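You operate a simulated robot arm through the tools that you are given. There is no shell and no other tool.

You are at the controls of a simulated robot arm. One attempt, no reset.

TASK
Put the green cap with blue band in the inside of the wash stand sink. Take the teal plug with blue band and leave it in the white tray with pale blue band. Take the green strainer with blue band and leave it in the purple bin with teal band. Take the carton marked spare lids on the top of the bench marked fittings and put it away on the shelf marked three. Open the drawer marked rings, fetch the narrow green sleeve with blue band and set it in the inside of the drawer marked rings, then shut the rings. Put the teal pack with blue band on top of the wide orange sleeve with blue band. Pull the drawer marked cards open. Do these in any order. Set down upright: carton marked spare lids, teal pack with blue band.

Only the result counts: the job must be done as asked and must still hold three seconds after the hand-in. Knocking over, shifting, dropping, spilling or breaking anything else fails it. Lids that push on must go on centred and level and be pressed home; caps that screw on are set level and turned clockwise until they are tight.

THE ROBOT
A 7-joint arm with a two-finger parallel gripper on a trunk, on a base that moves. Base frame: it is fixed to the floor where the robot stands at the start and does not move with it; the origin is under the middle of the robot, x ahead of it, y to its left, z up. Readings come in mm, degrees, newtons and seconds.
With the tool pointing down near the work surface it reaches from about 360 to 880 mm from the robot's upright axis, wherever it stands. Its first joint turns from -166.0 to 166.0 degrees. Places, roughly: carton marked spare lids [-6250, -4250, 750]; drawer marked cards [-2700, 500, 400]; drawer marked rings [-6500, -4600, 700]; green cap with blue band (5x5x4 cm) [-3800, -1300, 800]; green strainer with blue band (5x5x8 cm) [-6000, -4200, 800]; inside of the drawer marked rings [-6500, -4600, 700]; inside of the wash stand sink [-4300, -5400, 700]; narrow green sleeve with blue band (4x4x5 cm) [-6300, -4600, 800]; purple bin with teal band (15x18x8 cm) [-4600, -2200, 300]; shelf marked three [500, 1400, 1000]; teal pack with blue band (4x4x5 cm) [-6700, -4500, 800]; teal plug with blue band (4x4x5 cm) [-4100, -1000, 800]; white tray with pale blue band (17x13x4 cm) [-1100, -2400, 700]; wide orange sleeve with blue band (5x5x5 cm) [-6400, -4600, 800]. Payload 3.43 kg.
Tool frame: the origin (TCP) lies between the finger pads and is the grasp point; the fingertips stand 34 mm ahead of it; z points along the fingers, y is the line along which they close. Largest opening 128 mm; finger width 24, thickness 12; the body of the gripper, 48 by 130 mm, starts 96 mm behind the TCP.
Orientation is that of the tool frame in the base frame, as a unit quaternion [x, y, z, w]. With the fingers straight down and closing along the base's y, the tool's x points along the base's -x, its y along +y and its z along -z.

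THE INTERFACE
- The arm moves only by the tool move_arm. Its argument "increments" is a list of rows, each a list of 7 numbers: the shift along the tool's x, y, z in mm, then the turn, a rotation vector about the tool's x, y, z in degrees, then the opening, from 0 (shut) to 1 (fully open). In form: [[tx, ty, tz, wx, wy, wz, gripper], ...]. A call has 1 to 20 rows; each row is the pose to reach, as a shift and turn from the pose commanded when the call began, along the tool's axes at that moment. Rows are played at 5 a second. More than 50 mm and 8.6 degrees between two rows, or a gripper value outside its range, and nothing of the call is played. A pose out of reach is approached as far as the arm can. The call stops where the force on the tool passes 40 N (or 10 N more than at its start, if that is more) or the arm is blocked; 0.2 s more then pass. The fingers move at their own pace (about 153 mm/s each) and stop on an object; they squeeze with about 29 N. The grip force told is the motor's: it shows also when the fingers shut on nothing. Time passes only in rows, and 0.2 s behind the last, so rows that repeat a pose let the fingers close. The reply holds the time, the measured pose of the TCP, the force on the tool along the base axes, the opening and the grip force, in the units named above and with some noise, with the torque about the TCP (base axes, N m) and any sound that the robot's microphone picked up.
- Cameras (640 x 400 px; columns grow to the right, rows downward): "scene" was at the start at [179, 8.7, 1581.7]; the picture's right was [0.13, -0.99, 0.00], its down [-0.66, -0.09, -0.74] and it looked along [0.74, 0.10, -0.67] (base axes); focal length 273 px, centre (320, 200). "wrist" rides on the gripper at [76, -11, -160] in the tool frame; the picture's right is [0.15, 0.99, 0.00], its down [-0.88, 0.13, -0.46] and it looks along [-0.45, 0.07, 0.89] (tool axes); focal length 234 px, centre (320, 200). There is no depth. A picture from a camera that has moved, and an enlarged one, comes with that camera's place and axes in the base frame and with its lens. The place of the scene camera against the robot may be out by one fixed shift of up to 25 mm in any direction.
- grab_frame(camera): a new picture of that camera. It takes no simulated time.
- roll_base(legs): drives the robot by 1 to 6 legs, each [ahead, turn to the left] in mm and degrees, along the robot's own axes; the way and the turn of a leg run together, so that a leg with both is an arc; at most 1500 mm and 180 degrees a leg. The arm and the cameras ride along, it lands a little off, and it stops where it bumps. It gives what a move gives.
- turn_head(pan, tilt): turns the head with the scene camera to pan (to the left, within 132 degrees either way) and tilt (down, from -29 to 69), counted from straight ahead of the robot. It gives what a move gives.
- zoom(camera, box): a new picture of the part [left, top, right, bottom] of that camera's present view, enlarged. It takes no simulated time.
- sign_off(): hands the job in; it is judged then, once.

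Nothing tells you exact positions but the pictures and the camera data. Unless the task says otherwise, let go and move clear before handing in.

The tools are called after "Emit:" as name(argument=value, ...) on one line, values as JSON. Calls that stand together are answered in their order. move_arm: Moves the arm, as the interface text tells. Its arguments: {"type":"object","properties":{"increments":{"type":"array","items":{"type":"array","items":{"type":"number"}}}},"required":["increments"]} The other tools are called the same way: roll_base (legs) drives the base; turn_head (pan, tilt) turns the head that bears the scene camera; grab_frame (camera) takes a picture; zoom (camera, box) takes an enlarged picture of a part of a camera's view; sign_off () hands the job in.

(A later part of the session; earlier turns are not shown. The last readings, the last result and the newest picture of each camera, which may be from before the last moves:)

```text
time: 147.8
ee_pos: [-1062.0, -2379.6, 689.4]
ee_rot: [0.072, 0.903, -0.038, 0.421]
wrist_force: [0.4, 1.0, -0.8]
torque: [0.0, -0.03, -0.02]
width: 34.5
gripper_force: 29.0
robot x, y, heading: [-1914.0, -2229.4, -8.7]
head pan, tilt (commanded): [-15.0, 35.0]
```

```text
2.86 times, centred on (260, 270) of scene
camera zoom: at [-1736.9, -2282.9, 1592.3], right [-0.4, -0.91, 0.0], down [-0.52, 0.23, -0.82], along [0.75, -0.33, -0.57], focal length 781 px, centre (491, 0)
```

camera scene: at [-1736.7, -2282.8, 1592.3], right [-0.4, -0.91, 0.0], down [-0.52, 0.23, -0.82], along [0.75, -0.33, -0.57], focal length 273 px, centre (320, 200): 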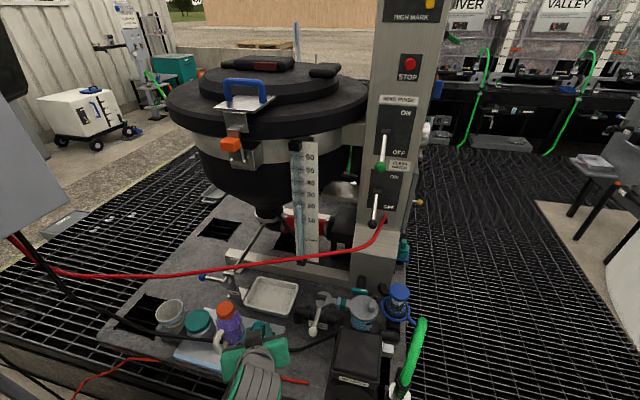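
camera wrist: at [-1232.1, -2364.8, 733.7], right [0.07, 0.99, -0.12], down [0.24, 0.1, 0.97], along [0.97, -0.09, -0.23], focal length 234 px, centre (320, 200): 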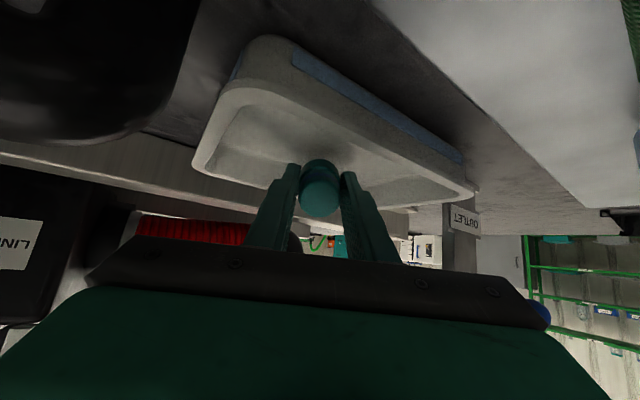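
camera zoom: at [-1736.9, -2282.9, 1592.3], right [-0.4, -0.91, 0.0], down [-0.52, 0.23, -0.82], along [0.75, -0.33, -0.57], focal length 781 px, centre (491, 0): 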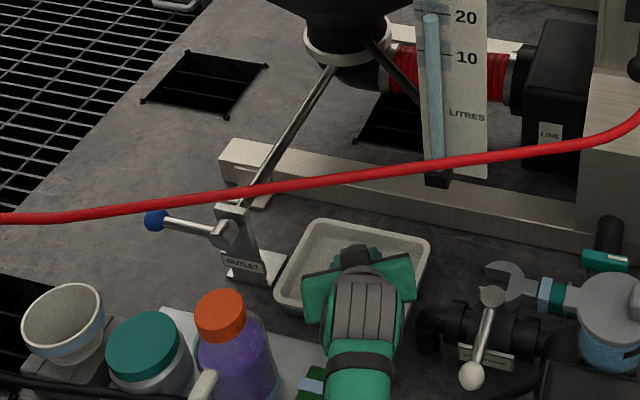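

The plug is inside the tray outline, just above the floor. Lowering ~18 mm more and releasing.

Emit:
move_arm(increments=[[7, 0, 6, 0, 0, 0, 0], [13.8, 0, 11.6, 0, 0, 0, 0], [13.8, 0, 11.6, 0, 0, 0, 0.2], [13.8, 0, 11.6, 0, 0, 0, 0.4], [13.8, 0, 11.6, 0, 0, 0, 0.5], [13.8, 0, 11.6, 0, 0, 0, 0.5]])

Emit:
grab_frame(camera="wrist")

```text
time: 148.4
ee_pos: [-1058.0, -2381.0, 681.6]
ee_rot: [0.072, 0.9, -0.038, 0.429]
wrist_force: [-0.6, 1.1, 6.7]
torque: [-0.04, -0.1, -0.01]
width: 34.8
gripper_force: 28.8
robot x, y, heading: [-1912.0, -2228.8, -8.8]
head pan, tilt (commanded): [-15.0, 35.0]
stopped in row 3: the force on the tool passed its limit at 45 N (the readings are from after the stop); the commanded pose is now the measured one
```

```text
taken
camera wrist: at [-1228.3, -2365.8, 722.9], right [0.07, 0.99, -0.12], down [0.22, 0.1, 0.97], along [0.97, -0.09, -0.21], focal length 234 px, centre (320, 200)
```

wrist: 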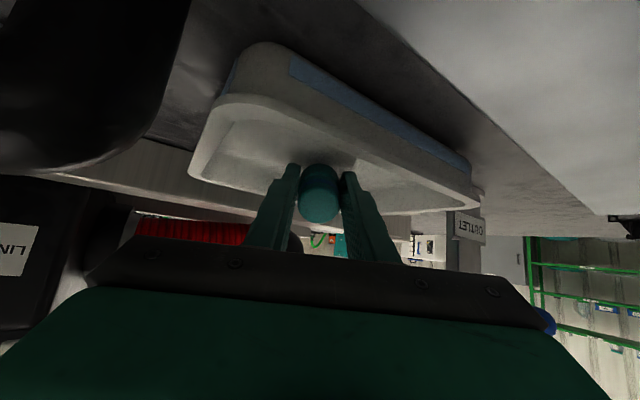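

Contact with the tray floor at TCP z≈681. Releasing the plug here.

Emit:
move_arm(increments=[[0, 0, 0, 0, 0, 0, 0.3], [0, 0, 0, 0, 0, 0, 0.45], [0, 0, 0, 0, 0, 0, 0.5], [0, 0, 0, 0, 0, 0, 0.5]])

Emit:
grab_frame(camera="wrist")

```text
time: 149.4
ee_pos: [-1057.2, -2382.4, 683.2]
ee_rot: [0.072, 0.9, -0.039, 0.429]
wrist_force: [2.3, -4.5, 12.0]
torque: [0.2, -0.33, -0.19]
width: 62.1
gripper_force: 0.1
robot x, y, heading: [-1911.2, -2227.6, -8.7]
head pan, tilt (commanded): [-15.0, 35.0]
```

```text
taken
camera wrist: at [-1228.5, -2365.8, 722.8], right [0.07, 0.99, -0.12], down [0.22, 0.1, 0.97], along [0.97, -0.09, -0.21], focal length 234 px, centre (320, 200)
```

wrist: 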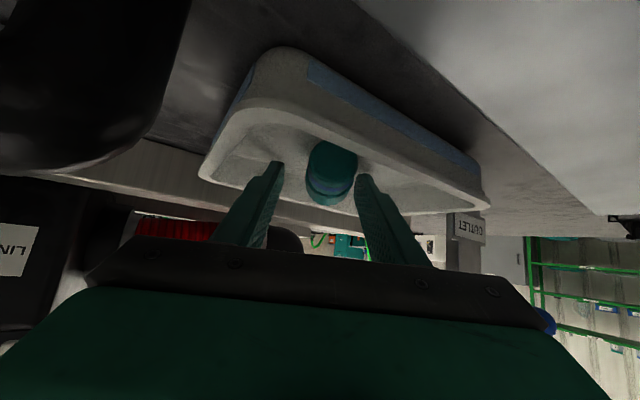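

The plug stands in the tray. Backing out upward along the tool axis.

Emit:
move_arm(increments=[[-8, 0, -7, 0, 0, 0, 0.5], [-15, 0, -13, 0, 0, 0, 0.5], [-15, 0, -45, 0, 0, 0, 0.5], [-15, 0, -90, 0, 0, 0, 0.5], [-15, 5, -135, 0, 0, 0, 0.5], [-15, 10, -180, 0, 0, 0, 0.5], [-10, 20, -225, 0, 0, 0, 0.5], [-5, 30, -270, 0, 0, 0, 0.5], [0, 40, -315, 0, 0, 0, 0.5]])

Emit:
grab_frame(camera="wrist")

Emit:
zoom(camera="scene", box=[160, 200, 360, 340])

```text
time: 151.4
ee_pos: [-1293.3, -2300.5, 880.0]
ee_rot: [0.072, 0.9, -0.039, 0.428]
wrist_force: [0.3, 0.6, 0.3]
torque: [0.0, -0.02, 0.04]
width: 64.0
gripper_force: 0.0
robot x, y, heading: [-1910.9, -2229.2, -8.5]
head pan, tilt (commanded): [-15.0, 35.0]
```

```text
taken
camera wrist: at [-1464.1, -2284.6, 921.4], right [0.07, 0.99, -0.12], down [0.22, 0.1, 0.97], along [0.97, -0.09, -0.21], focal length 234 px, centre (320, 200)
```

wrist: 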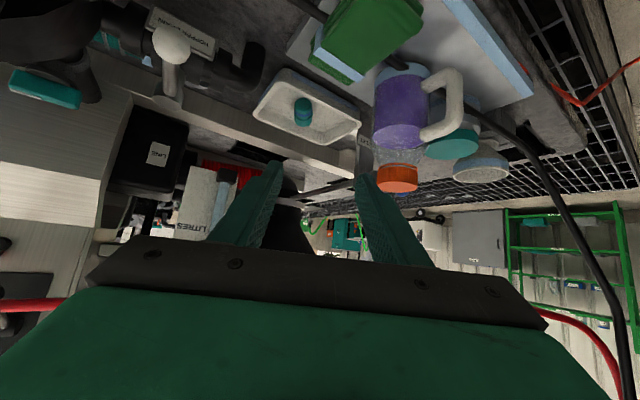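

```text
2.86 times, centred on (260, 270) of scene
camera zoom: at [-1736.8, -2282.9, 1592.3], right [-0.4, -0.91, 0.0], down [-0.52, 0.23, -0.82], along [0.75, -0.33, -0.57], focal length 781 px, centre (491, 0)
```

zoom: 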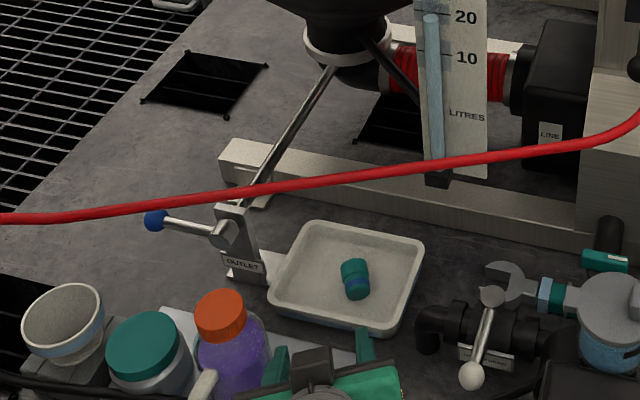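

The plug rests inside the tray. Returning the tool to vertical while lifting and retracting.

Emit:
move_arm(increments=[[-12, 0, -24, 0, 6.3, 0, 0.5], [-24, 0, -47, 0, 12.6, 0, 0.5], [-36, 0, -70, 0, 19, 0, 0.5], [-48, 0, -94, 0, 25.4, 0, 0.5], [-60, 0, -118, 0, 31.8, 0, 0.5], [-71, 0, -141, 0, 38.1, 0, 0.5], [-83, 0, -164, 0, 44.5, 0, 0.5], [-94, 0, -186, 0, 50.9, 0, 0.5]])

Emit:
turn_head(pan=0, tilt=35)

Emit:
grab_frame(camera="scene")

```text
time: 153.2
ee_pos: [-1375.8, -2284.2, 1071.1]
ee_rot: [0.081, 0.997, -0.003, -0.001]
wrist_force: [-0.3, -0.3, 0.6]
torque: [0.0, -0.01, 0.01]
width: 64.0
gripper_force: 0.1
out of reach, approached as far as the arm can: row 3, 4
robot x, y, heading: [-1916.0, -2233.4, -8.6]
head pan, tilt (commanded): [-15.0, 35.0]
```

```text
time: 154.0
ee_pos: [-1375.8, -2284.4, 1069.7]
ee_rot: [0.083, 0.997, -0.003, 0.0]
wrist_force: [-0.2, -0.3, 0.8]
torque: [0.02, -0.02, 0.0]
width: 64.1
gripper_force: 0.0
robot x, y, heading: [-1912.3, -2226.9, -9.0]
head pan, tilt (commanded): [0.0, 35.0]
```

```text
taken
camera scene: at [-1730.4, -2260.9, 1592.3], right [-0.15, -0.99, 0.0], down [-0.57, 0.09, -0.82], along [0.81, -0.13, -0.57], focal length 273 px, centre (320, 200)
```

scene: 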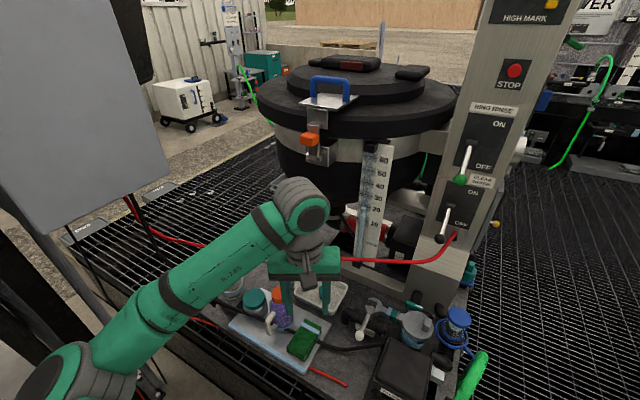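

Backing away and heading to the CHECKS table for the green cap.

Emit:
roll_base(legs=[[-900, 0], [0, 151.7]])

Emit:
turn_head(pan=0, tilt=40)

Emit:
grab_frame(camera="scene")

```text
time: 161.0
ee_pos: [-2297.0, -1891.2, 1069.9]
ee_rot: [-0.162, 0.987, -0.004, 0.0]
wrist_force: [-0.8, -0.3, -0.5]
torque: [0.01, 0.03, -0.01]
width: 64.1
gripper_force: 0.1
robot x, y, heading: [-2799.1, -2090.9, 18.7]
head pan, tilt (commanded): [0.0, 35.0]
stopped in leg 2: the robot was blocked; the commanded pose is now the measured one
```

```text
time: 161.7
ee_pos: [-2297.3, -1890.5, 1070.2]
ee_rot: [-0.162, 0.987, -0.004, 0.001]
wrist_force: [0.1, 0.0, -0.3]
torque: [-0.03, -0.01, -0.06]
width: 64.0
gripper_force: 0.0
robot x, y, heading: [-2795.9, -2089.9, 19.0]
head pan, tilt (commanded): [0.0, 40.0]
```

```text
taken
camera scene: at [-2626.1, -2033.5, 1584.8], right [0.32, -0.95, 0.0], down [-0.61, -0.21, -0.77], along [0.73, 0.25, -0.64], focal length 273 px, centre (320, 200)
```

scene: 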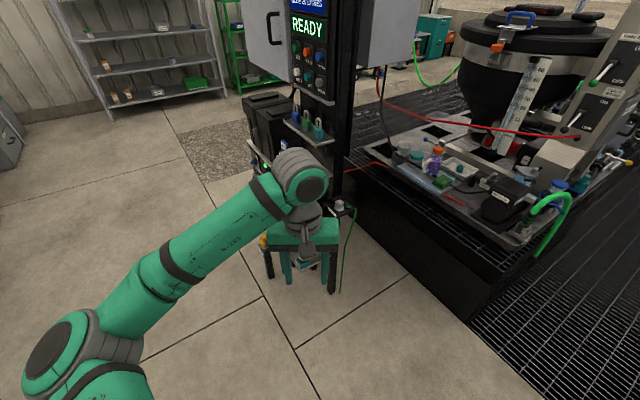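

The turn was blocked by something. I'll look around to find what touched.

Emit:
turn_head(pan=70, tilt=50)

Emit:
grab_frame(camera="scene")

Emit:
turn_head(pan=-60, tilt=50)

Emit:
grab_frame(camera="scene")

Emit:
turn_head(pan=-125, tilt=50)

Emit:
grab_frame(camera="scene")

Emit:
grab_frame(camera="wrist")

```text
time: 163.1
ee_pos: [-2295.6, -1891.3, 1070.0]
ee_rot: [-0.161, 0.987, -0.004, 0.001]
wrist_force: [0.4, 0.2, 0.0]
torque: [-0.01, 0.0, 0.0]
width: 64.1
gripper_force: 0.1
robot x, y, heading: [-2796.7, -2092.2, 18.8]
head pan, tilt (commanded): [70.0, 50.0]
```

```text
taken
camera scene: at [-2705.0, -1984.0, 1570.6], right [1.0, -0.02, 0.0], down [-0.02, -0.77, -0.64], along [0.01, 0.64, -0.77], focal length 273 px, centre (320, 200)
```

scene: 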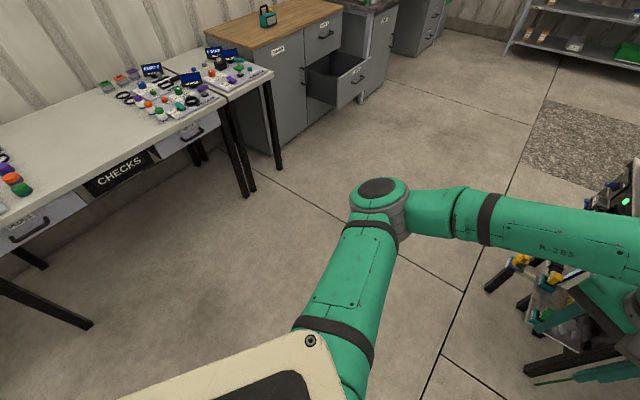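

```text
time: 165.2
ee_pos: [-2297.4, -1888.7, 1068.8]
ee_rot: [-0.161, 0.987, -0.004, 0.001]
wrist_force: [0.7, 0.1, -0.3]
torque: [-0.02, 0.03, 0.0]
width: 64.3
gripper_force: 0.1
robot x, y, heading: [-2796.8, -2095.6, 18.9]
head pan, tilt (commanded): [-60.0, 50.0]
```

```text
taken
camera scene: at [-2648.6, -2111.6, 1570.6], right [-0.66, -0.75, 0.0], down [-0.58, 0.5, -0.64], along [0.48, -0.42, -0.77], focal length 273 px, centre (320, 200)
```

scene: 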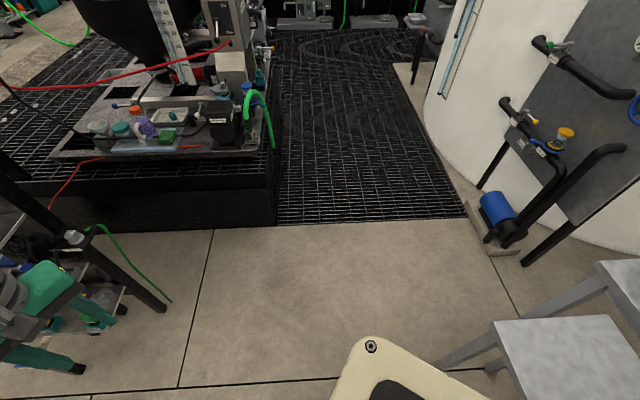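

```text
time: 166.5
ee_pos: [-2297.3, -1891.2, 1070.2]
ee_rot: [-0.162, 0.987, -0.004, 0.001]
wrist_force: [0.2, 0.5, -0.2]
torque: [-0.01, 0.0, 0.04]
width: 64.0
gripper_force: 0.0
robot x, y, heading: [-2794.2, -2091.6, 18.9]
head pan, tilt (commanded): [-125.0, 50.0]
```

```text
taken
camera scene: at [-2727.9, -2135.0, 1570.6], right [-0.96, 0.28, 0.0], down [0.21, 0.74, -0.64], along [-0.18, -0.62, -0.77], focal length 273 px, centre (320, 200)
```

scene: 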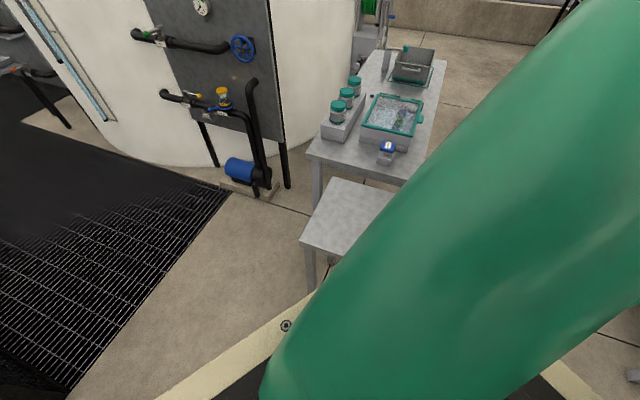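

```text
taken
camera wrist: at [-2365.1, -1925.7, 1229.1], right [-0.45, 0.89, -0.01], down [0.79, 0.41, 0.45], along [0.41, 0.2, -0.89], focal length 234 px, centre (320, 200)
```

wrist: 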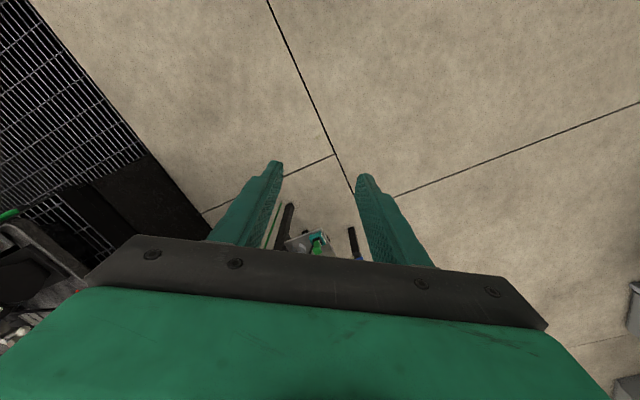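

Emit:
turn_head(pan=130, tilt=45)

Emit:
grab_frame(camera="scene")

Emit:
turn_head(pan=-95, tilt=65)

Emit:
grab_frame(camera="scene")

```text
time: 170.1
ee_pos: [-2296.7, -1890.4, 1069.2]
ee_rot: [-0.161, 0.987, -0.003, 0.0]
wrist_force: [0.6, -0.2, 0.5]
torque: [-0.01, 0.02, 0.05]
width: 63.8
gripper_force: 0.2
robot x, y, heading: [-2799.2, -2090.4, 18.6]
head pan, tilt (commanded): [130.0, 45.0]
```

```text
taken
camera scene: at [-2776.2, -2018.9, 1577.5], right [0.52, 0.86, 0.0], down [0.61, -0.37, -0.71], along [-0.61, 0.37, -0.71], focal length 273 px, centre (320, 200)
```

scene: 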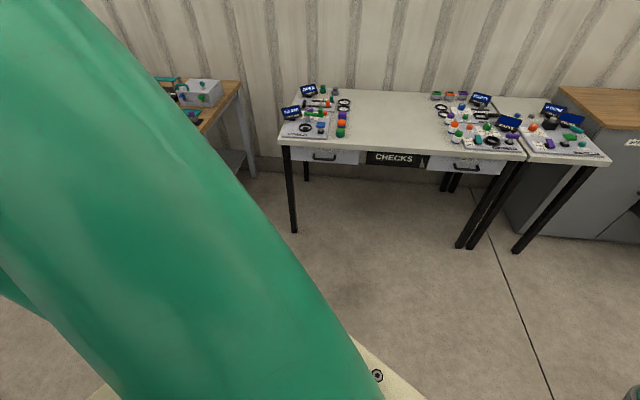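

```text
time: 173.3
ee_pos: [-2296.7, -1890.2, 1070.0]
ee_rot: [-0.161, 0.987, -0.003, 0.001]
wrist_force: [-0.1, -0.3, 0.5]
torque: [-0.02, 0.01, 0.02]
width: 63.9
gripper_force: 0.2
robot x, y, heading: [-2797.7, -2092.5, 18.9]
head pan, tilt (commanded): [-95.0, 65.0]
```

```text
taken
camera scene: at [-2692.0, -2119.9, 1552.4], right [-0.97, -0.24, 0.0], down [-0.22, 0.88, -0.42], along [0.1, -0.41, -0.91], focal length 273 px, centre (320, 200)
```

scene: 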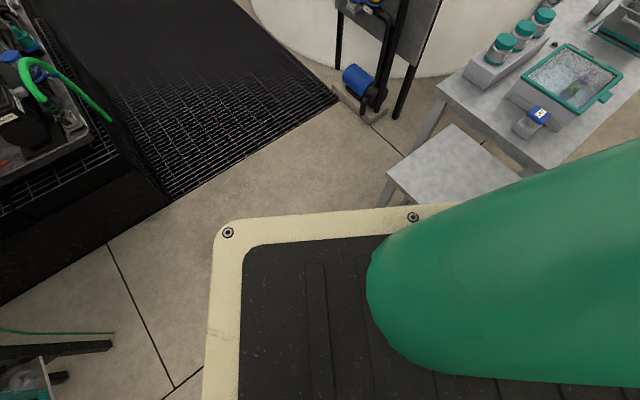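

Nothing visible is close to the arm. I'll test with a small turn to the left to see whether it is still blocked.

Emit:
roll_base(legs=[[0, 4]])

```text
time: 174.0
ee_pos: [-2297.5, -1889.6, 1069.2]
ee_rot: [-0.161, 0.987, -0.004, 0.0]
wrist_force: [0.0, 0.1, -0.1]
torque: [-0.02, 0.0, 0.0]
width: 64.2
gripper_force: 0.2
robot x, y, heading: [-2798.3, -2095.5, 18.8]
head pan, tilt (commanded): [-95.0, 65.0]
stopped in leg 1: the robot was blocked; the commanded pose is now the measured one
```

Still blocked, so I turn back right and inspect the floor on my right side with the wrist camera.

Emit:
roll_base(legs=[[0, -12]])

Emit:
move_arm(increments=[[20, -40, 0, 0, 0, 0, 0.5], [40, -80, 0, 0, 0, 0, 0.5], [60, -120, 0, 0, 0, 0, 0.5], [80, -160, 0, 0, 0, 0, 0.5], [100, -200, 0, 0, 0, 0, 0.5], [120, -240, 0, 0, 0, 0, 0.5], [140, -280, 0, 0, 0, 0, 0.5], [160, -320, 0, 0, 0, 0, 0.5], [180, -360, 0, 0, 0, 0, 0.5], [190, -400, 0, 0, 0, 0, 0.5]])

Emit:
grab_frame(camera="wrist")

```text
time: 175.3
ee_pos: [-2264.8, -1999.1, 1070.0]
ee_rot: [-0.058, 0.998, -0.004, 0.001]
wrist_force: [0.0, 0.8, 0.7]
torque: [0.02, 0.02, 0.01]
width: 64.2
gripper_force: 0.1
robot x, y, heading: [-2797.2, -2089.7, 7.1]
head pan, tilt (commanded): [-95.0, 65.0]
```

```text
time: 177.5
ee_pos: [-2406.6, -2418.8, 1072.7]
ee_rot: [-0.059, 0.998, -0.004, 0.001]
wrist_force: [0.5, 0.3, -0.6]
torque: [-0.03, 0.05, -0.03]
width: 64.1
gripper_force: 0.1
robot x, y, heading: [-2798.1, -2093.8, 6.9]
head pan, tilt (commanded): [-95.0, 65.0]
```

```text
taken
camera wrist: at [-2480.7, -2438.7, 1232.2], right [-0.26, 0.97, -0.01], down [0.86, 0.24, 0.45], along [0.44, 0.11, -0.89], focal length 234 px, centre (320, 200)
```

wrist: 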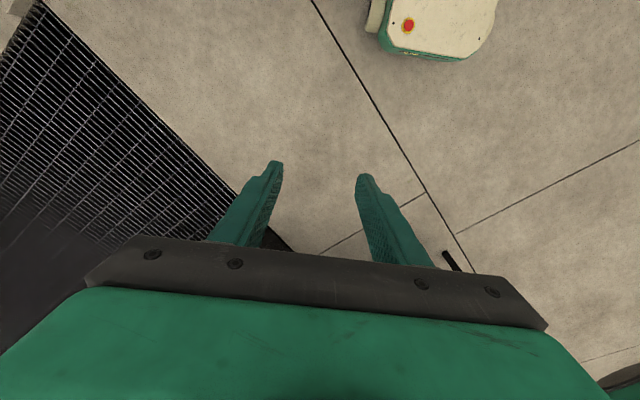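

The base itself is compact in front, but its rear evidently reaches the small table's corner behind-right. I'll pull forward 250 mm before turning left, then approach the CHECKS table.

Emit:
roll_base(legs=[[250, 0], [0, 146]])

Emit:
turn_head(pan=0, tilt=40)

Emit:
grab_frame(camera="scene")

```text
time: 186.1
ee_pos: [-2677.0, -1571.8, 1072.8]
ee_rot: [0.968, -0.25, 0.0, -0.004]
wrist_force: [0.4, 0.6, 0.9]
torque: [0.02, 0.0, -0.04]
width: 64.4
gripper_force: 0.0
robot x, y, heading: [-2552.7, -2065.2, 151.3]
head pan, tilt (commanded): [-95.0, 65.0]
```

```text
time: 187.8
ee_pos: [-2679.9, -1571.2, 1072.8]
ee_rot: [0.969, -0.249, 0.001, -0.003]
wrist_force: [-0.1, 0.8, -0.5]
torque: [0.0, 0.04, 0.01]
width: 63.8
gripper_force: 0.1
robot x, y, heading: [-2548.4, -2063.7, 151.5]
head pan, tilt (commanded): [0.0, 40.0]
```

```text
taken
camera scene: at [-2725.6, -1973.8, 1584.7], right [0.48, 0.88, 0.0], down [0.56, -0.31, -0.77], along [-0.67, 0.37, -0.64], focal length 273 px, centre (320, 200)
```

scene: 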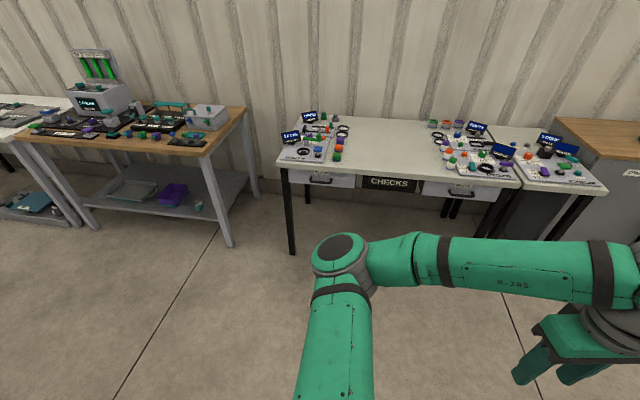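

Emit:
roll_base(legs=[[0, 1.7], [800, 0], [0, -10.4]])

Emit:
grab_frame(camera="scene")

```text
time: 193.2
ee_pos: [-3315.7, -1189.4, 1071.7]
ee_rot: [0.946, -0.324, 0.001, -0.004]
wrist_force: [-0.6, 0.2, -0.5]
torque: [0.03, 0.0, 0.0]
width: 64.0
gripper_force: 0.2
robot x, y, heading: [-3266.4, -1694.2, 142.2]
head pan, tilt (commanded): [0.0, 40.0]
```

```text
taken
camera scene: at [-3423.0, -1581.5, 1584.8], right [0.61, 0.79, 0.0], down [0.51, -0.39, -0.77], along [-0.61, 0.47, -0.64], focal length 273 px, centre (320, 200)
```

scene: 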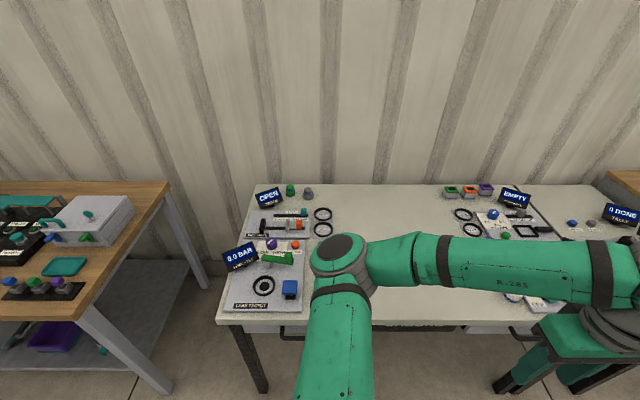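

Moving the hand over to the green cap on the CHECKS table.

Emit:
move_arm(increments=[[-29, 36, 0, 0, 0, 0, 0.7], [-58, 72, 0, 0, 0, 0, 0.7], [-87, 107, 0, 0, 0, 0, 0.7], [-116, 143, 0, 0, 0, 0, 0.7], [-145, 179, 0, 0, 0, 0, 0.7], [-174, 215, 0, 0, 0, 0, 0.7], [-203, 250, 0, 0, 0, 0, 0.7], [-232, 286, 10, 0, 0, 0, 0.7], [-261, 322, 30, 0, 0, 0, 0.7], [-285, 355, 60, 0, 0, 0, 0.7], [-285, 358, 100, 0, 0, 0, 0.7]])

Emit:
grab_frame(camera="wrist")

```text
refused: row 9 steps farther than a row can; nothing moved
```

```text
taken
camera wrist: at [-3248.9, -1230.3, 1232.0], right [-0.49, -0.87, -0.01], down [-0.78, 0.43, 0.45], along [-0.39, 0.23, -0.89], focal length 234 px, centre (320, 200)
```

wrist: 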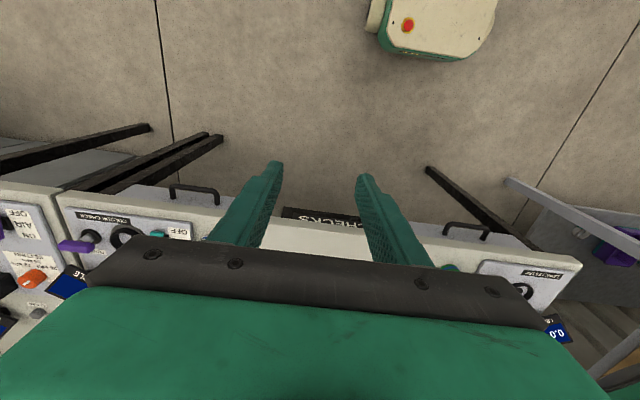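

Emit:
move_arm(increments=[[-29, 36, 0, 0, 0, 0, 0.7], [-58, 72, 0, 0, 0, 0, 0.7], [-87, 107, 0, 0, 0, 0, 0.7], [-116, 143, 0, 0, 0, 0, 0.7], [-145, 179, 0, 0, 0, 0, 0.7], [-174, 215, 0, 0, 0, 0, 0.7], [-203, 250, 0, 0, 0, 0, 0.7], [-232, 286, 5, 0, 0, 0, 0.7], [-258, 318, 20, 0, 0, 0, 0.7], [-282, 350, 40, 0, 0, 0, 0.7], [-285, 358, 80, 0, 0, 0, 0.7], [-285, 358, 105, 0, 0, 0, 0.7]])

Emit:
grab_frame(camera="wrist")

Emit:
grab_frame(camera="scene")

```text
time: 195.8
ee_pos: [-3758.2, -1297.9, 965.1]
ee_rot: [0.946, -0.324, 0.001, -0.004]
wrist_force: [0.1, -1.0, -0.7]
torque: [-0.01, -0.02, 0.03]
width: 89.5
gripper_force: 0.1
robot x, y, heading: [-3261.8, -1697.4, 142.1]
head pan, tilt (commanded): [0.0, 40.0]
```

```text
taken
camera wrist: at [-3693.4, -1338.1, 1123.9], right [-0.49, -0.87, -0.01], down [-0.78, 0.43, 0.45], along [-0.39, 0.23, -0.89], focal length 234 px, centre (320, 200)
```

wrist: 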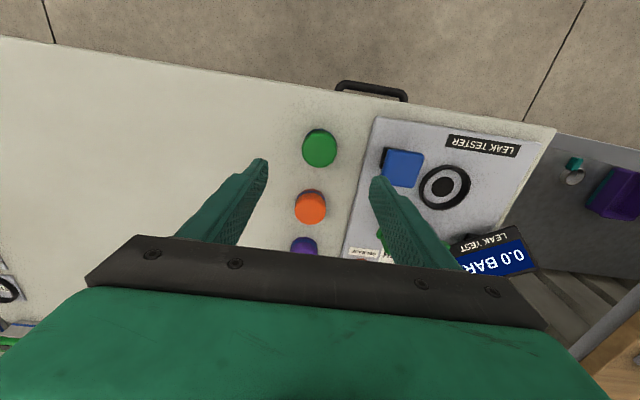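

```text
taken
camera scene: at [-3423.1, -1581.6, 1584.8], right [0.61, 0.79, 0.0], down [0.51, -0.39, -0.77], along [-0.61, 0.47, -0.64], focal length 273 px, centre (320, 200)
```

scene: 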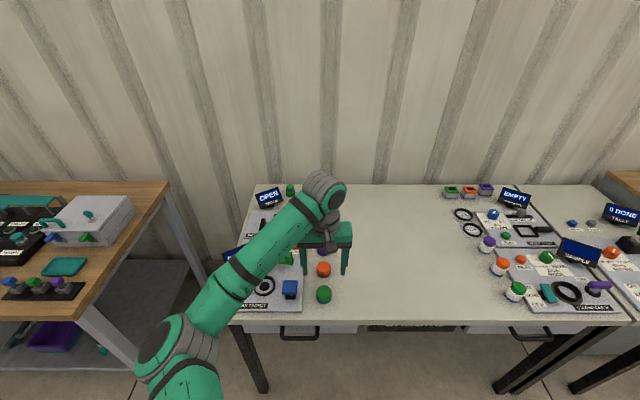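

The cap is directly beneath the hand. Descending to grasp it.

Emit:
move_arm(increments=[[2, 0, 40, 0, 0, 0, 0.65], [3, 0, 80, 0, 0, 0, 0.65], [3, 0, 110, 0, 0, 0, 0.65], [3, 0, 124, 0, 0, 0, 0.65], [3, 0, 130, 0, 0, 0, 0.65]])

Emit:
grab_frame(camera="wrist")

```text
time: 197.0
ee_pos: [-3755.6, -1298.3, 835.0]
ee_rot: [0.946, -0.324, 0.001, -0.004]
wrist_force: [0.1, 0.0, -0.1]
torque: [-0.01, -0.03, 0.01]
width: 83.2
gripper_force: 0.0
robot x, y, heading: [-3265.5, -1696.7, 142.3]
head pan, tilt (commanded): [0.0, 40.0]
```

```text
taken
camera wrist: at [-3689.9, -1338.9, 994.1], right [-0.49, -0.87, -0.01], down [-0.78, 0.43, 0.45], along [-0.39, 0.23, -0.89], focal length 234 px, centre (320, 200)
```

wrist: 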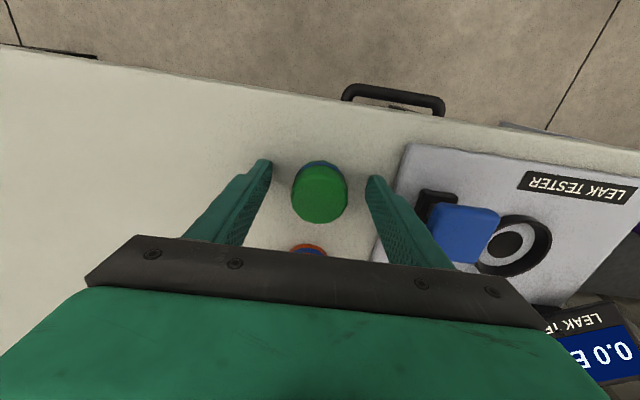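

Emit:
move_arm(increments=[[0, 0, 1, 0, 0, 0, 0.4], [0, 0, 1, 0, 0, 0, 0.2], [0, 0, 1, 0, 0, 0, 0.0], [0, 0, 1, 0, 0, 0, 0.0], [0, 0, 1, 0, 0, 0, 0.0]])

Emit:
move_arm(increments=[[0, 0, -40, 0, 0, 0, 0], [0, 0, -85, 0, 0, 0, 0], [0, 0, -130, 0, 0, 0, 0], [0, 0, -175, 0, 0, 0, 0], [0, 0, -220, 0, 0, 0, 0], [40, 0, -240, 0, 0, 0, 0], [80, 0, -240, 0, 0, 0, 0], [120, 0, -240, 0, 0, 0, 0], [150, 0, -240, 0, 0, 0, 0]])

Emit:
grab_frame(camera="wrist")

```text
time: 198.2
ee_pos: [-3755.5, -1299.3, 833.8]
ee_rot: [0.946, -0.323, 0.001, -0.003]
wrist_force: [-3.8, -0.9, 6.1]
torque: [-0.23, 0.26, -0.05]
width: 45.0
gripper_force: 29.3
robot x, y, heading: [-3266.4, -1692.2, 142.2]
head pan, tilt (commanded): [0.0, 40.0]
```

```text
time: 200.2
ee_pos: [-3637.8, -1393.2, 1073.7]
ee_rot: [0.946, -0.324, 0.001, -0.003]
wrist_force: [1.0, 0.5, -1.1]
torque: [-0.01, -0.01, -0.02]
width: 44.5
gripper_force: 29.2
robot x, y, heading: [-3266.4, -1696.0, 142.2]
head pan, tilt (commanded): [0.0, 40.0]
```

```text
taken
camera wrist: at [-3571.9, -1433.5, 1234.1], right [-0.49, -0.87, -0.01], down [-0.78, 0.43, 0.45], along [-0.39, 0.23, -0.89], focal length 234 px, centre (320, 200)
```

wrist: 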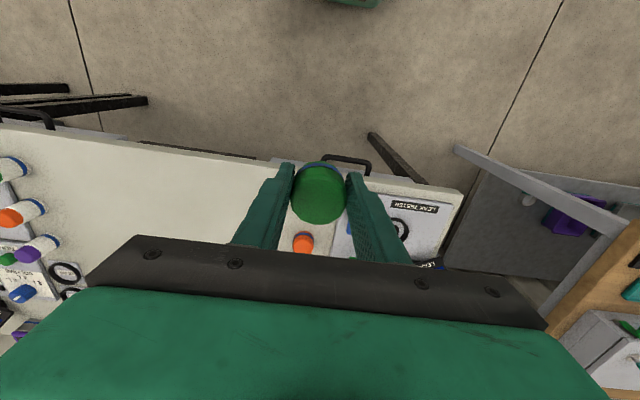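

Cap secured. Backing up and driving down the corridor toward the wash stand.

Emit:
roll_base(legs=[[-200, 0], [0, 90.5], [1200, 0], [1000, 0]])

Emit:
turn_head(pan=25, tilt=25)

Emit:
grab_frame(camera="scene")

Emit:
turn_head(pan=-25, tilt=25)

Emit:
grab_frame(camera="scene")

```text
time: 216.5
ee_pos: [-4768.7, -3909.6, 1074.7]
ee_rot: [0.899, 0.437, -0.002, -0.003]
wrist_force: [-0.5, -0.7, -0.5]
torque: [0.03, -0.02, 0.01]
width: 44.5
gripper_force: 29.1
robot x, y, heading: [-4470.2, -3537.0, -128.1]
head pan, tilt (commanded): [0.0, 40.0]
```

```text
time: 217.4
ee_pos: [-4769.6, -3909.5, 1074.9]
ee_rot: [0.9, 0.437, -0.001, -0.003]
wrist_force: [0.0, 0.4, 0.0]
torque: [0.03, 0.0, 0.03]
width: 44.3
gripper_force: 29.0
robot x, y, heading: [-4465.6, -3535.2, -128.2]
head pan, tilt (commanded): [25.0, 25.0]
```

```text
taken
camera scene: at [-4557.8, -3712.4, 1608.0], right [-0.97, 0.23, 0.0], down [0.1, 0.41, -0.91], along [-0.21, -0.88, -0.42], focal length 273 px, centre (320, 200)
```

scene: 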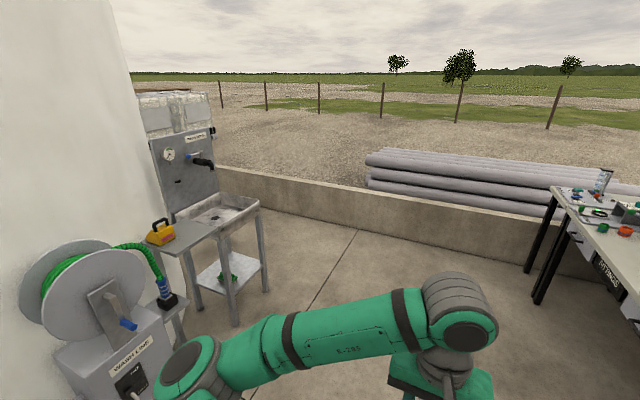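

```text
time: 218.6
ee_pos: [-4767.2, -3910.0, 1075.2]
ee_rot: [0.899, 0.437, -0.001, -0.002]
wrist_force: [0.4, -0.6, -0.1]
torque: [0.03, 0.02, 0.0]
width: 44.4
gripper_force: 29.3
robot x, y, heading: [-4463.0, -3534.6, -128.3]
head pan, tilt (commanded): [-25.0, 25.0]
```

```text
taken
camera scene: at [-4618.9, -3664.3, 1608.1], right [-0.45, 0.89, 0.0], down [0.38, 0.19, -0.91], along [-0.81, -0.41, -0.42], focal length 273 px, centre (320, 200)
```

scene: 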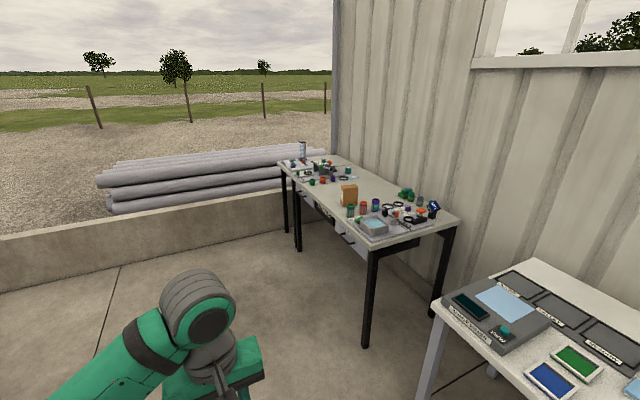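

I can see the wash stand with its sink ahead-left and the FITTINGS table ahead-right. Driving to stand in front of the sink.

Emit:
roll_base(legs=[[0, 24.9], [800, 0], [680, 0], [0, 66]])

Emit:
turn_head(pan=0, tilt=40)

Emit:
grab_frame(camera="scene")

Emit:
grab_frame(camera="wrist")

```text
time: 230.9
ee_pos: [-4431.2, -5277.4, 1074.4]
ee_rot: [0.32, 0.947, -0.003, -0.001]
wrist_force: [0.1, -0.6, -0.6]
torque: [0.06, -0.02, 0.0]
width: 44.2
gripper_force: 29.2
robot x, y, heading: [-4812.2, -4978.2, -37.1]
head pan, tilt (commanded): [-25.0, 25.0]
```

```text
time: 231.8
ee_pos: [-4432.1, -5275.4, 1074.9]
ee_rot: [0.32, 0.947, -0.003, -0.001]
wrist_force: [-0.3, 0.2, -1.6]
torque: [0.01, 0.0, 0.03]
width: 44.6
gripper_force: 29.0
robot x, y, heading: [-4808.1, -4980.4, -37.3]
head pan, tilt (commanded): [0.0, 40.0]
```

```text
taken
camera scene: at [-4666.0, -5094.9, 1584.8], right [-0.61, -0.8, 0.0], down [-0.51, 0.39, -0.77], along [0.61, -0.46, -0.64], focal length 273 px, centre (320, 200)
```

scene: 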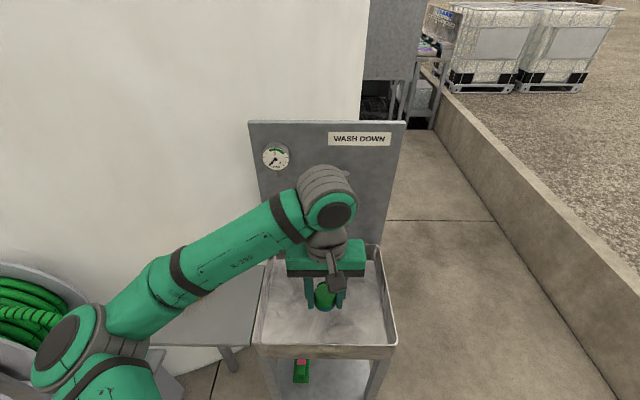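

```text
taken
camera wrist: at [-4498.1, -5241.0, 1234.1], right [0.48, 0.88, -0.01], down [0.78, -0.43, 0.45], along [0.39, -0.23, -0.89], focal length 234 px, centre (320, 200)
```

wrist: 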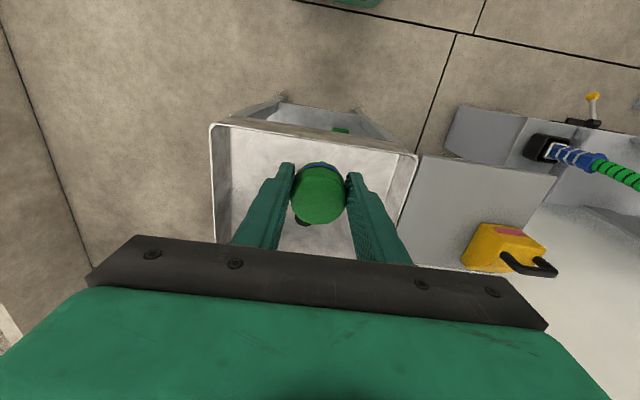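

The cap is already near the basin; sink rim is at z≈800, spanning d=306 to −38. I'll move 110 mm forward and lower into the front part of the sink, clear of the faucet.

Emit:
move_arm(increments=[[-40, -5, 0, 0, 0, 0, 0], [-80, -8, 0, 0, 0, 0, 0], [-110, -8, 20, 0, 0, 0, 0], [-110, -8, 65, 0, 0, 0, 0], [-110, -8, 110, 0, 0, 0, 0], [-110, -8, 155, 0, 0, 0, 0], [-110, -8, 200, 0, 0, 0, 0], [-110, -8, 240, 0, 0, 0, 0], [-110, -8, 270, 0, 0, 0, 0]])

Emit:
grab_frame(camera="wrist")

Emit:
grab_frame(camera="scene")

```text
time: 233.8
ee_pos: [-4350.3, -5352.0, 803.3]
ee_rot: [0.32, 0.947, -0.004, -0.002]
wrist_force: [-0.2, -0.2, -0.9]
torque: [0.02, 0.01, 0.01]
width: 44.0
gripper_force: 29.1
robot x, y, heading: [-4811.7, -4982.7, -37.4]
head pan, tilt (commanded): [0.0, 40.0]
```

```text
taken
camera wrist: at [-4416.8, -5315.9, 963.1], right [0.48, 0.88, -0.01], down [0.78, -0.43, 0.46], along [0.4, -0.23, -0.89], focal length 234 px, centre (320, 200)
```

wrist: 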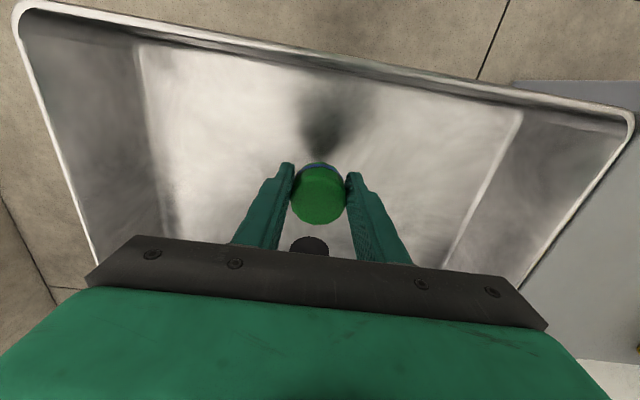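

```text
taken
camera scene: at [-4665.9, -5094.8, 1584.7], right [-0.61, -0.8, 0.0], down [-0.51, 0.39, -0.77], along [0.61, -0.46, -0.64], focal length 273 px, centre (320, 200)
```

scene: 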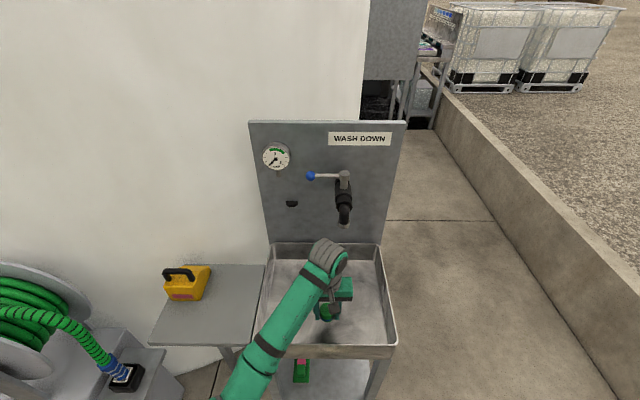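

The cap is inside the basin outline. Lowering further toward the basin floor.

Emit:
move_arm(increments=[[0, 0, 20, 0, 0, 0, 0], [0, 0, 40, 0, 0, 0, 0], [0, 0, 50, 0, 0, 0, 0], [0, 0, 56, 0, 0, 0, 0]])

Emit:
grab_frame(camera="wrist")

```text
time: 234.8
ee_pos: [-4349.3, -5351.5, 749.5]
ee_rot: [0.32, 0.948, -0.004, -0.001]
wrist_force: [-0.7, 0.3, -0.3]
torque: [0.02, 0.03, -0.01]
width: 44.4
gripper_force: 29.7
robot x, y, heading: [-4809.3, -4982.3, -37.4]
head pan, tilt (commanded): [0.0, 40.0]
```

```text
taken
camera wrist: at [-4416.8, -5316.3, 907.4], right [0.48, 0.88, -0.01], down [0.78, -0.43, 0.45], along [0.4, -0.22, -0.89], focal length 234 px, centre (320, 200)
```

wrist: 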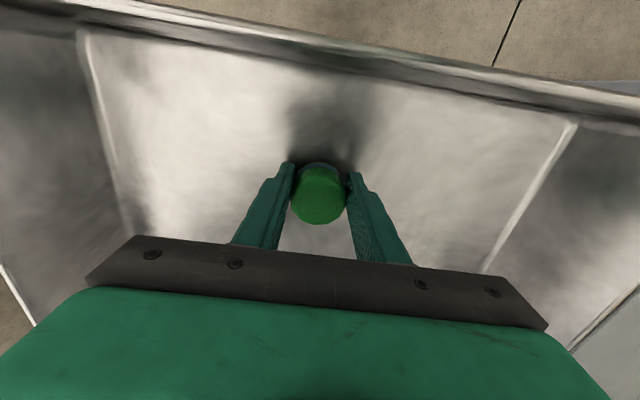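

Emit:
move_arm(increments=[[0, 0, 6, 0, 0, 0, 0], [0, 0, 12, 0, 0, 0, 0], [0, 0, 18, 0, 0, 0, 0], [0, 0, 24, 0, 0, 0, 0], [0, 0, 30, 0, 0, 0, 0]])

Emit:
grab_frame(camera="wrist")

```text
time: 235.5
ee_pos: [-4350.3, -5352.3, 740.9]
ee_rot: [0.32, 0.947, -0.004, 0.002]
wrist_force: [-6.1, 5.9, 13.6]
torque: [0.54, 0.06, 0.22]
width: 44.2
gripper_force: 28.4
robot x, y, heading: [-4806.4, -4979.2, -37.4]
head pan, tilt (commanded): [0.0, 40.0]
stopped in row 3: the force on the tool passed its limit at 53 N (the readings are from after the stop); the commanded pose is now the measured one
```

```text
taken
camera wrist: at [-4417.1, -5315.9, 899.1], right [0.48, 0.87, -0.01], down [0.78, -0.43, 0.46], along [0.4, -0.23, -0.89], focal length 234 px, centre (320, 200)
```

wrist: 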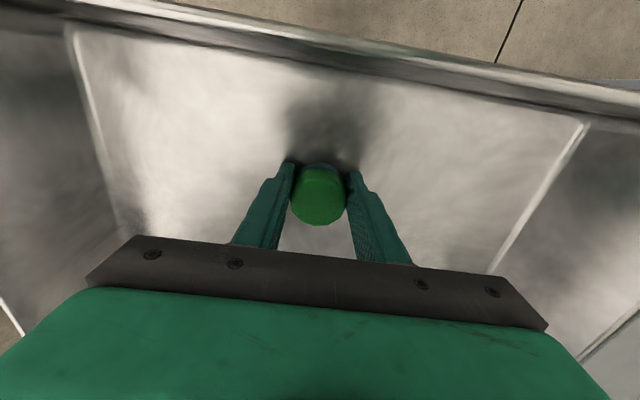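

Contact with the sink floor. Releasing the cap and lifting away.

Emit:
move_arm(increments=[[0, 0, -1, 0, 0, 0, 0.2], [0, 0, -1, 0, 0, 0, 0.45], [0, 0, -1, 0, 0, 0, 0.6], [0, 0, -1, 0, 0, 0, 0.6]])

Emit:
move_arm(increments=[[0, 0, -30, 0, 0, 0, 0.6], [0, 0, -75, 0, 0, 0, 0.6], [0, 0, -120, 0, 0, 0, 0.6], [0, 0, -165, 0, 0, 0, 0.6], [0, 0, -210, 0, 0, 0, 0.6], [0, 0, -255, 0, 0, 0, 0.6], [0, 0, -300, 0, 0, 0, 0.6]])

Emit:
grab_frame(camera="wrist")

Emit:
grab_frame(camera="scene")

```text
time: 236.5
ee_pos: [-4349.7, -5352.3, 740.0]
ee_rot: [0.321, 0.947, -0.004, 0.0]
wrist_force: [-0.5, 0.3, 0.4]
torque: [0.0, 0.02, -0.01]
width: 77.1
gripper_force: 0.2
robot x, y, heading: [-4811.7, -4982.4, -37.3]
head pan, tilt (commanded): [0.0, 40.0]
```

```text
time: 238.1
ee_pos: [-4349.5, -5349.9, 1041.5]
ee_rot: [0.32, 0.947, -0.003, 0.001]
wrist_force: [0.1, -0.2, -0.4]
torque: [0.02, -0.02, 0.01]
width: 77.0
gripper_force: 0.2
robot x, y, heading: [-4811.9, -4973.6, -37.5]
head pan, tilt (commanded): [0.0, 40.0]
```

```text
taken
camera wrist: at [-4416.5, -5313.4, 1201.0], right [0.48, 0.87, -0.01], down [0.78, -0.43, 0.46], along [0.4, -0.23, -0.89], focal length 234 px, centre (320, 200)
```

wrist: 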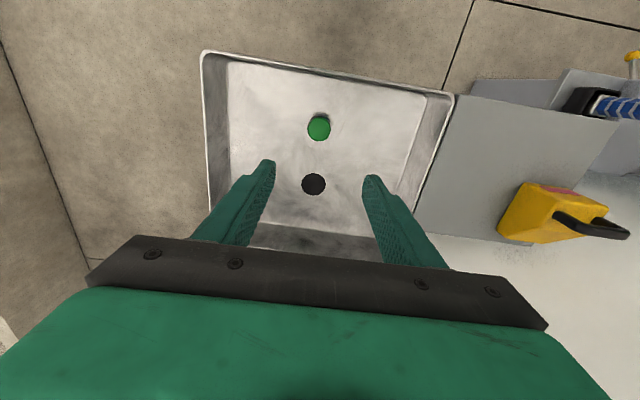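

```text
taken
camera scene: at [-4665.8, -5094.9, 1584.7], right [-0.61, -0.8, 0.0], down [-0.51, 0.39, -0.77], along [0.61, -0.46, -0.64], focal length 273 px, centre (320, 200)
```

scene: 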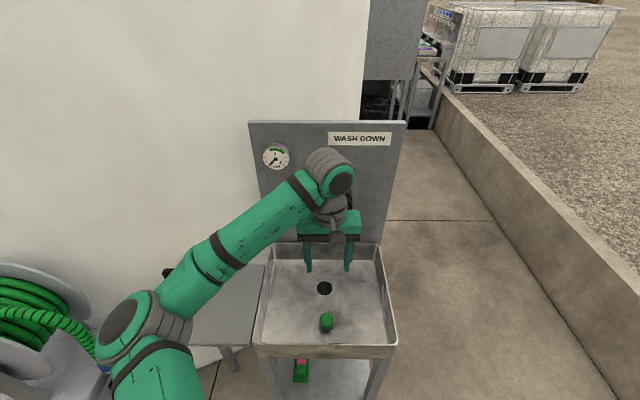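

The green cap sits in the sink. Backing up and turning around to face the FITTINGS table.

Emit:
roll_base(legs=[[-330, 0], [0, -90], [0, -90]])

Emit:
turn_head(pan=0, tilt=30)

Emit:
grab_frame(camera="scene")

```text
time: 248.9
ee_pos: [-5530.3, -4407.4, 1041.9]
ee_rot: [0.948, -0.319, -0.002, -0.003]
wrist_force: [0.1, 0.0, 0.5]
torque: [-0.02, -0.02, 0.0]
width: 76.9
gripper_force: 0.0
robot x, y, heading: [-5071.2, -4779.8, 142.8]
head pan, tilt (commanded): [0.0, 40.0]
```

```text
time: 249.6
ee_pos: [-5529.8, -4406.7, 1042.1]
ee_rot: [0.947, -0.32, -0.001, -0.004]
wrist_force: [-0.4, -0.4, 0.4]
torque: [0.0, 0.02, -0.01]
width: 76.9
gripper_force: 0.0
robot x, y, heading: [-5071.7, -4781.3, 142.8]
head pan, tilt (commanded): [0.0, 30.0]
```

```text
taken
camera scene: at [-5235.2, -4662.9, 1600.0], right [0.6, 0.8, 0.0], down [0.4, -0.3, -0.87], along [-0.69, 0.52, -0.5], focal length 273 px, centre (320, 200)
```

scene: 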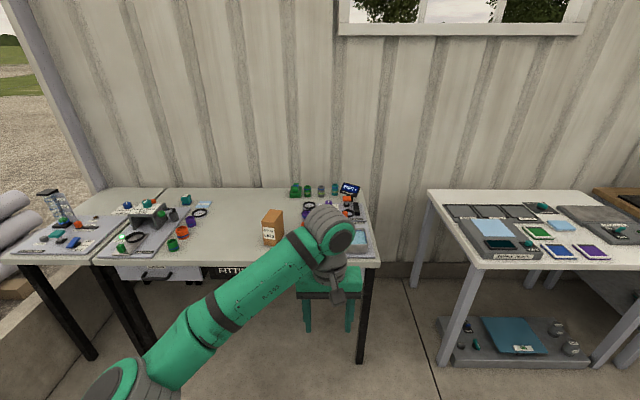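

Zooming in on the FITTINGS table to identify items.

Emit:
zoom(camera="scene", box=[80, 170, 280, 300])

Emit:
zoom(camera="scene", box=[220, 160, 420, 290])

```text
3.08 times, centred on (180, 235) of scene
camera zoom: at [-5235.2, -4662.9, 1600.0], right [0.6, 0.8, 0.0], down [0.4, -0.3, -0.87], along [-0.69, 0.52, -0.5], focal length 841 px, centre (751, 92)
```

zoom: 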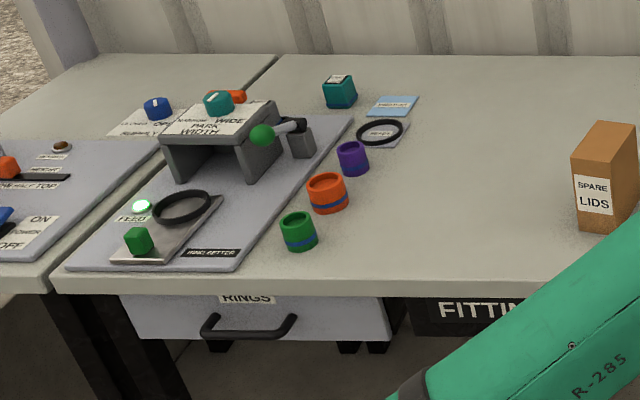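

```text
3.08 times, centred on (320, 225) of scene
camera zoom: at [-5235.2, -4662.9, 1600.0], right [0.6, 0.8, 0.0], down [0.4, -0.3, -0.87], along [-0.69, 0.52, -0.5], focal length 841 px, centre (320, 123)
```

zoom: 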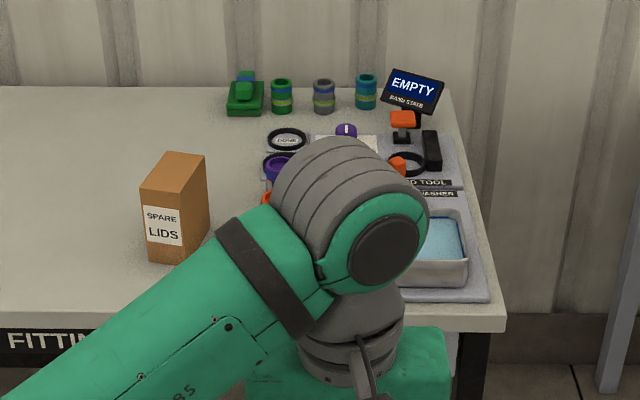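

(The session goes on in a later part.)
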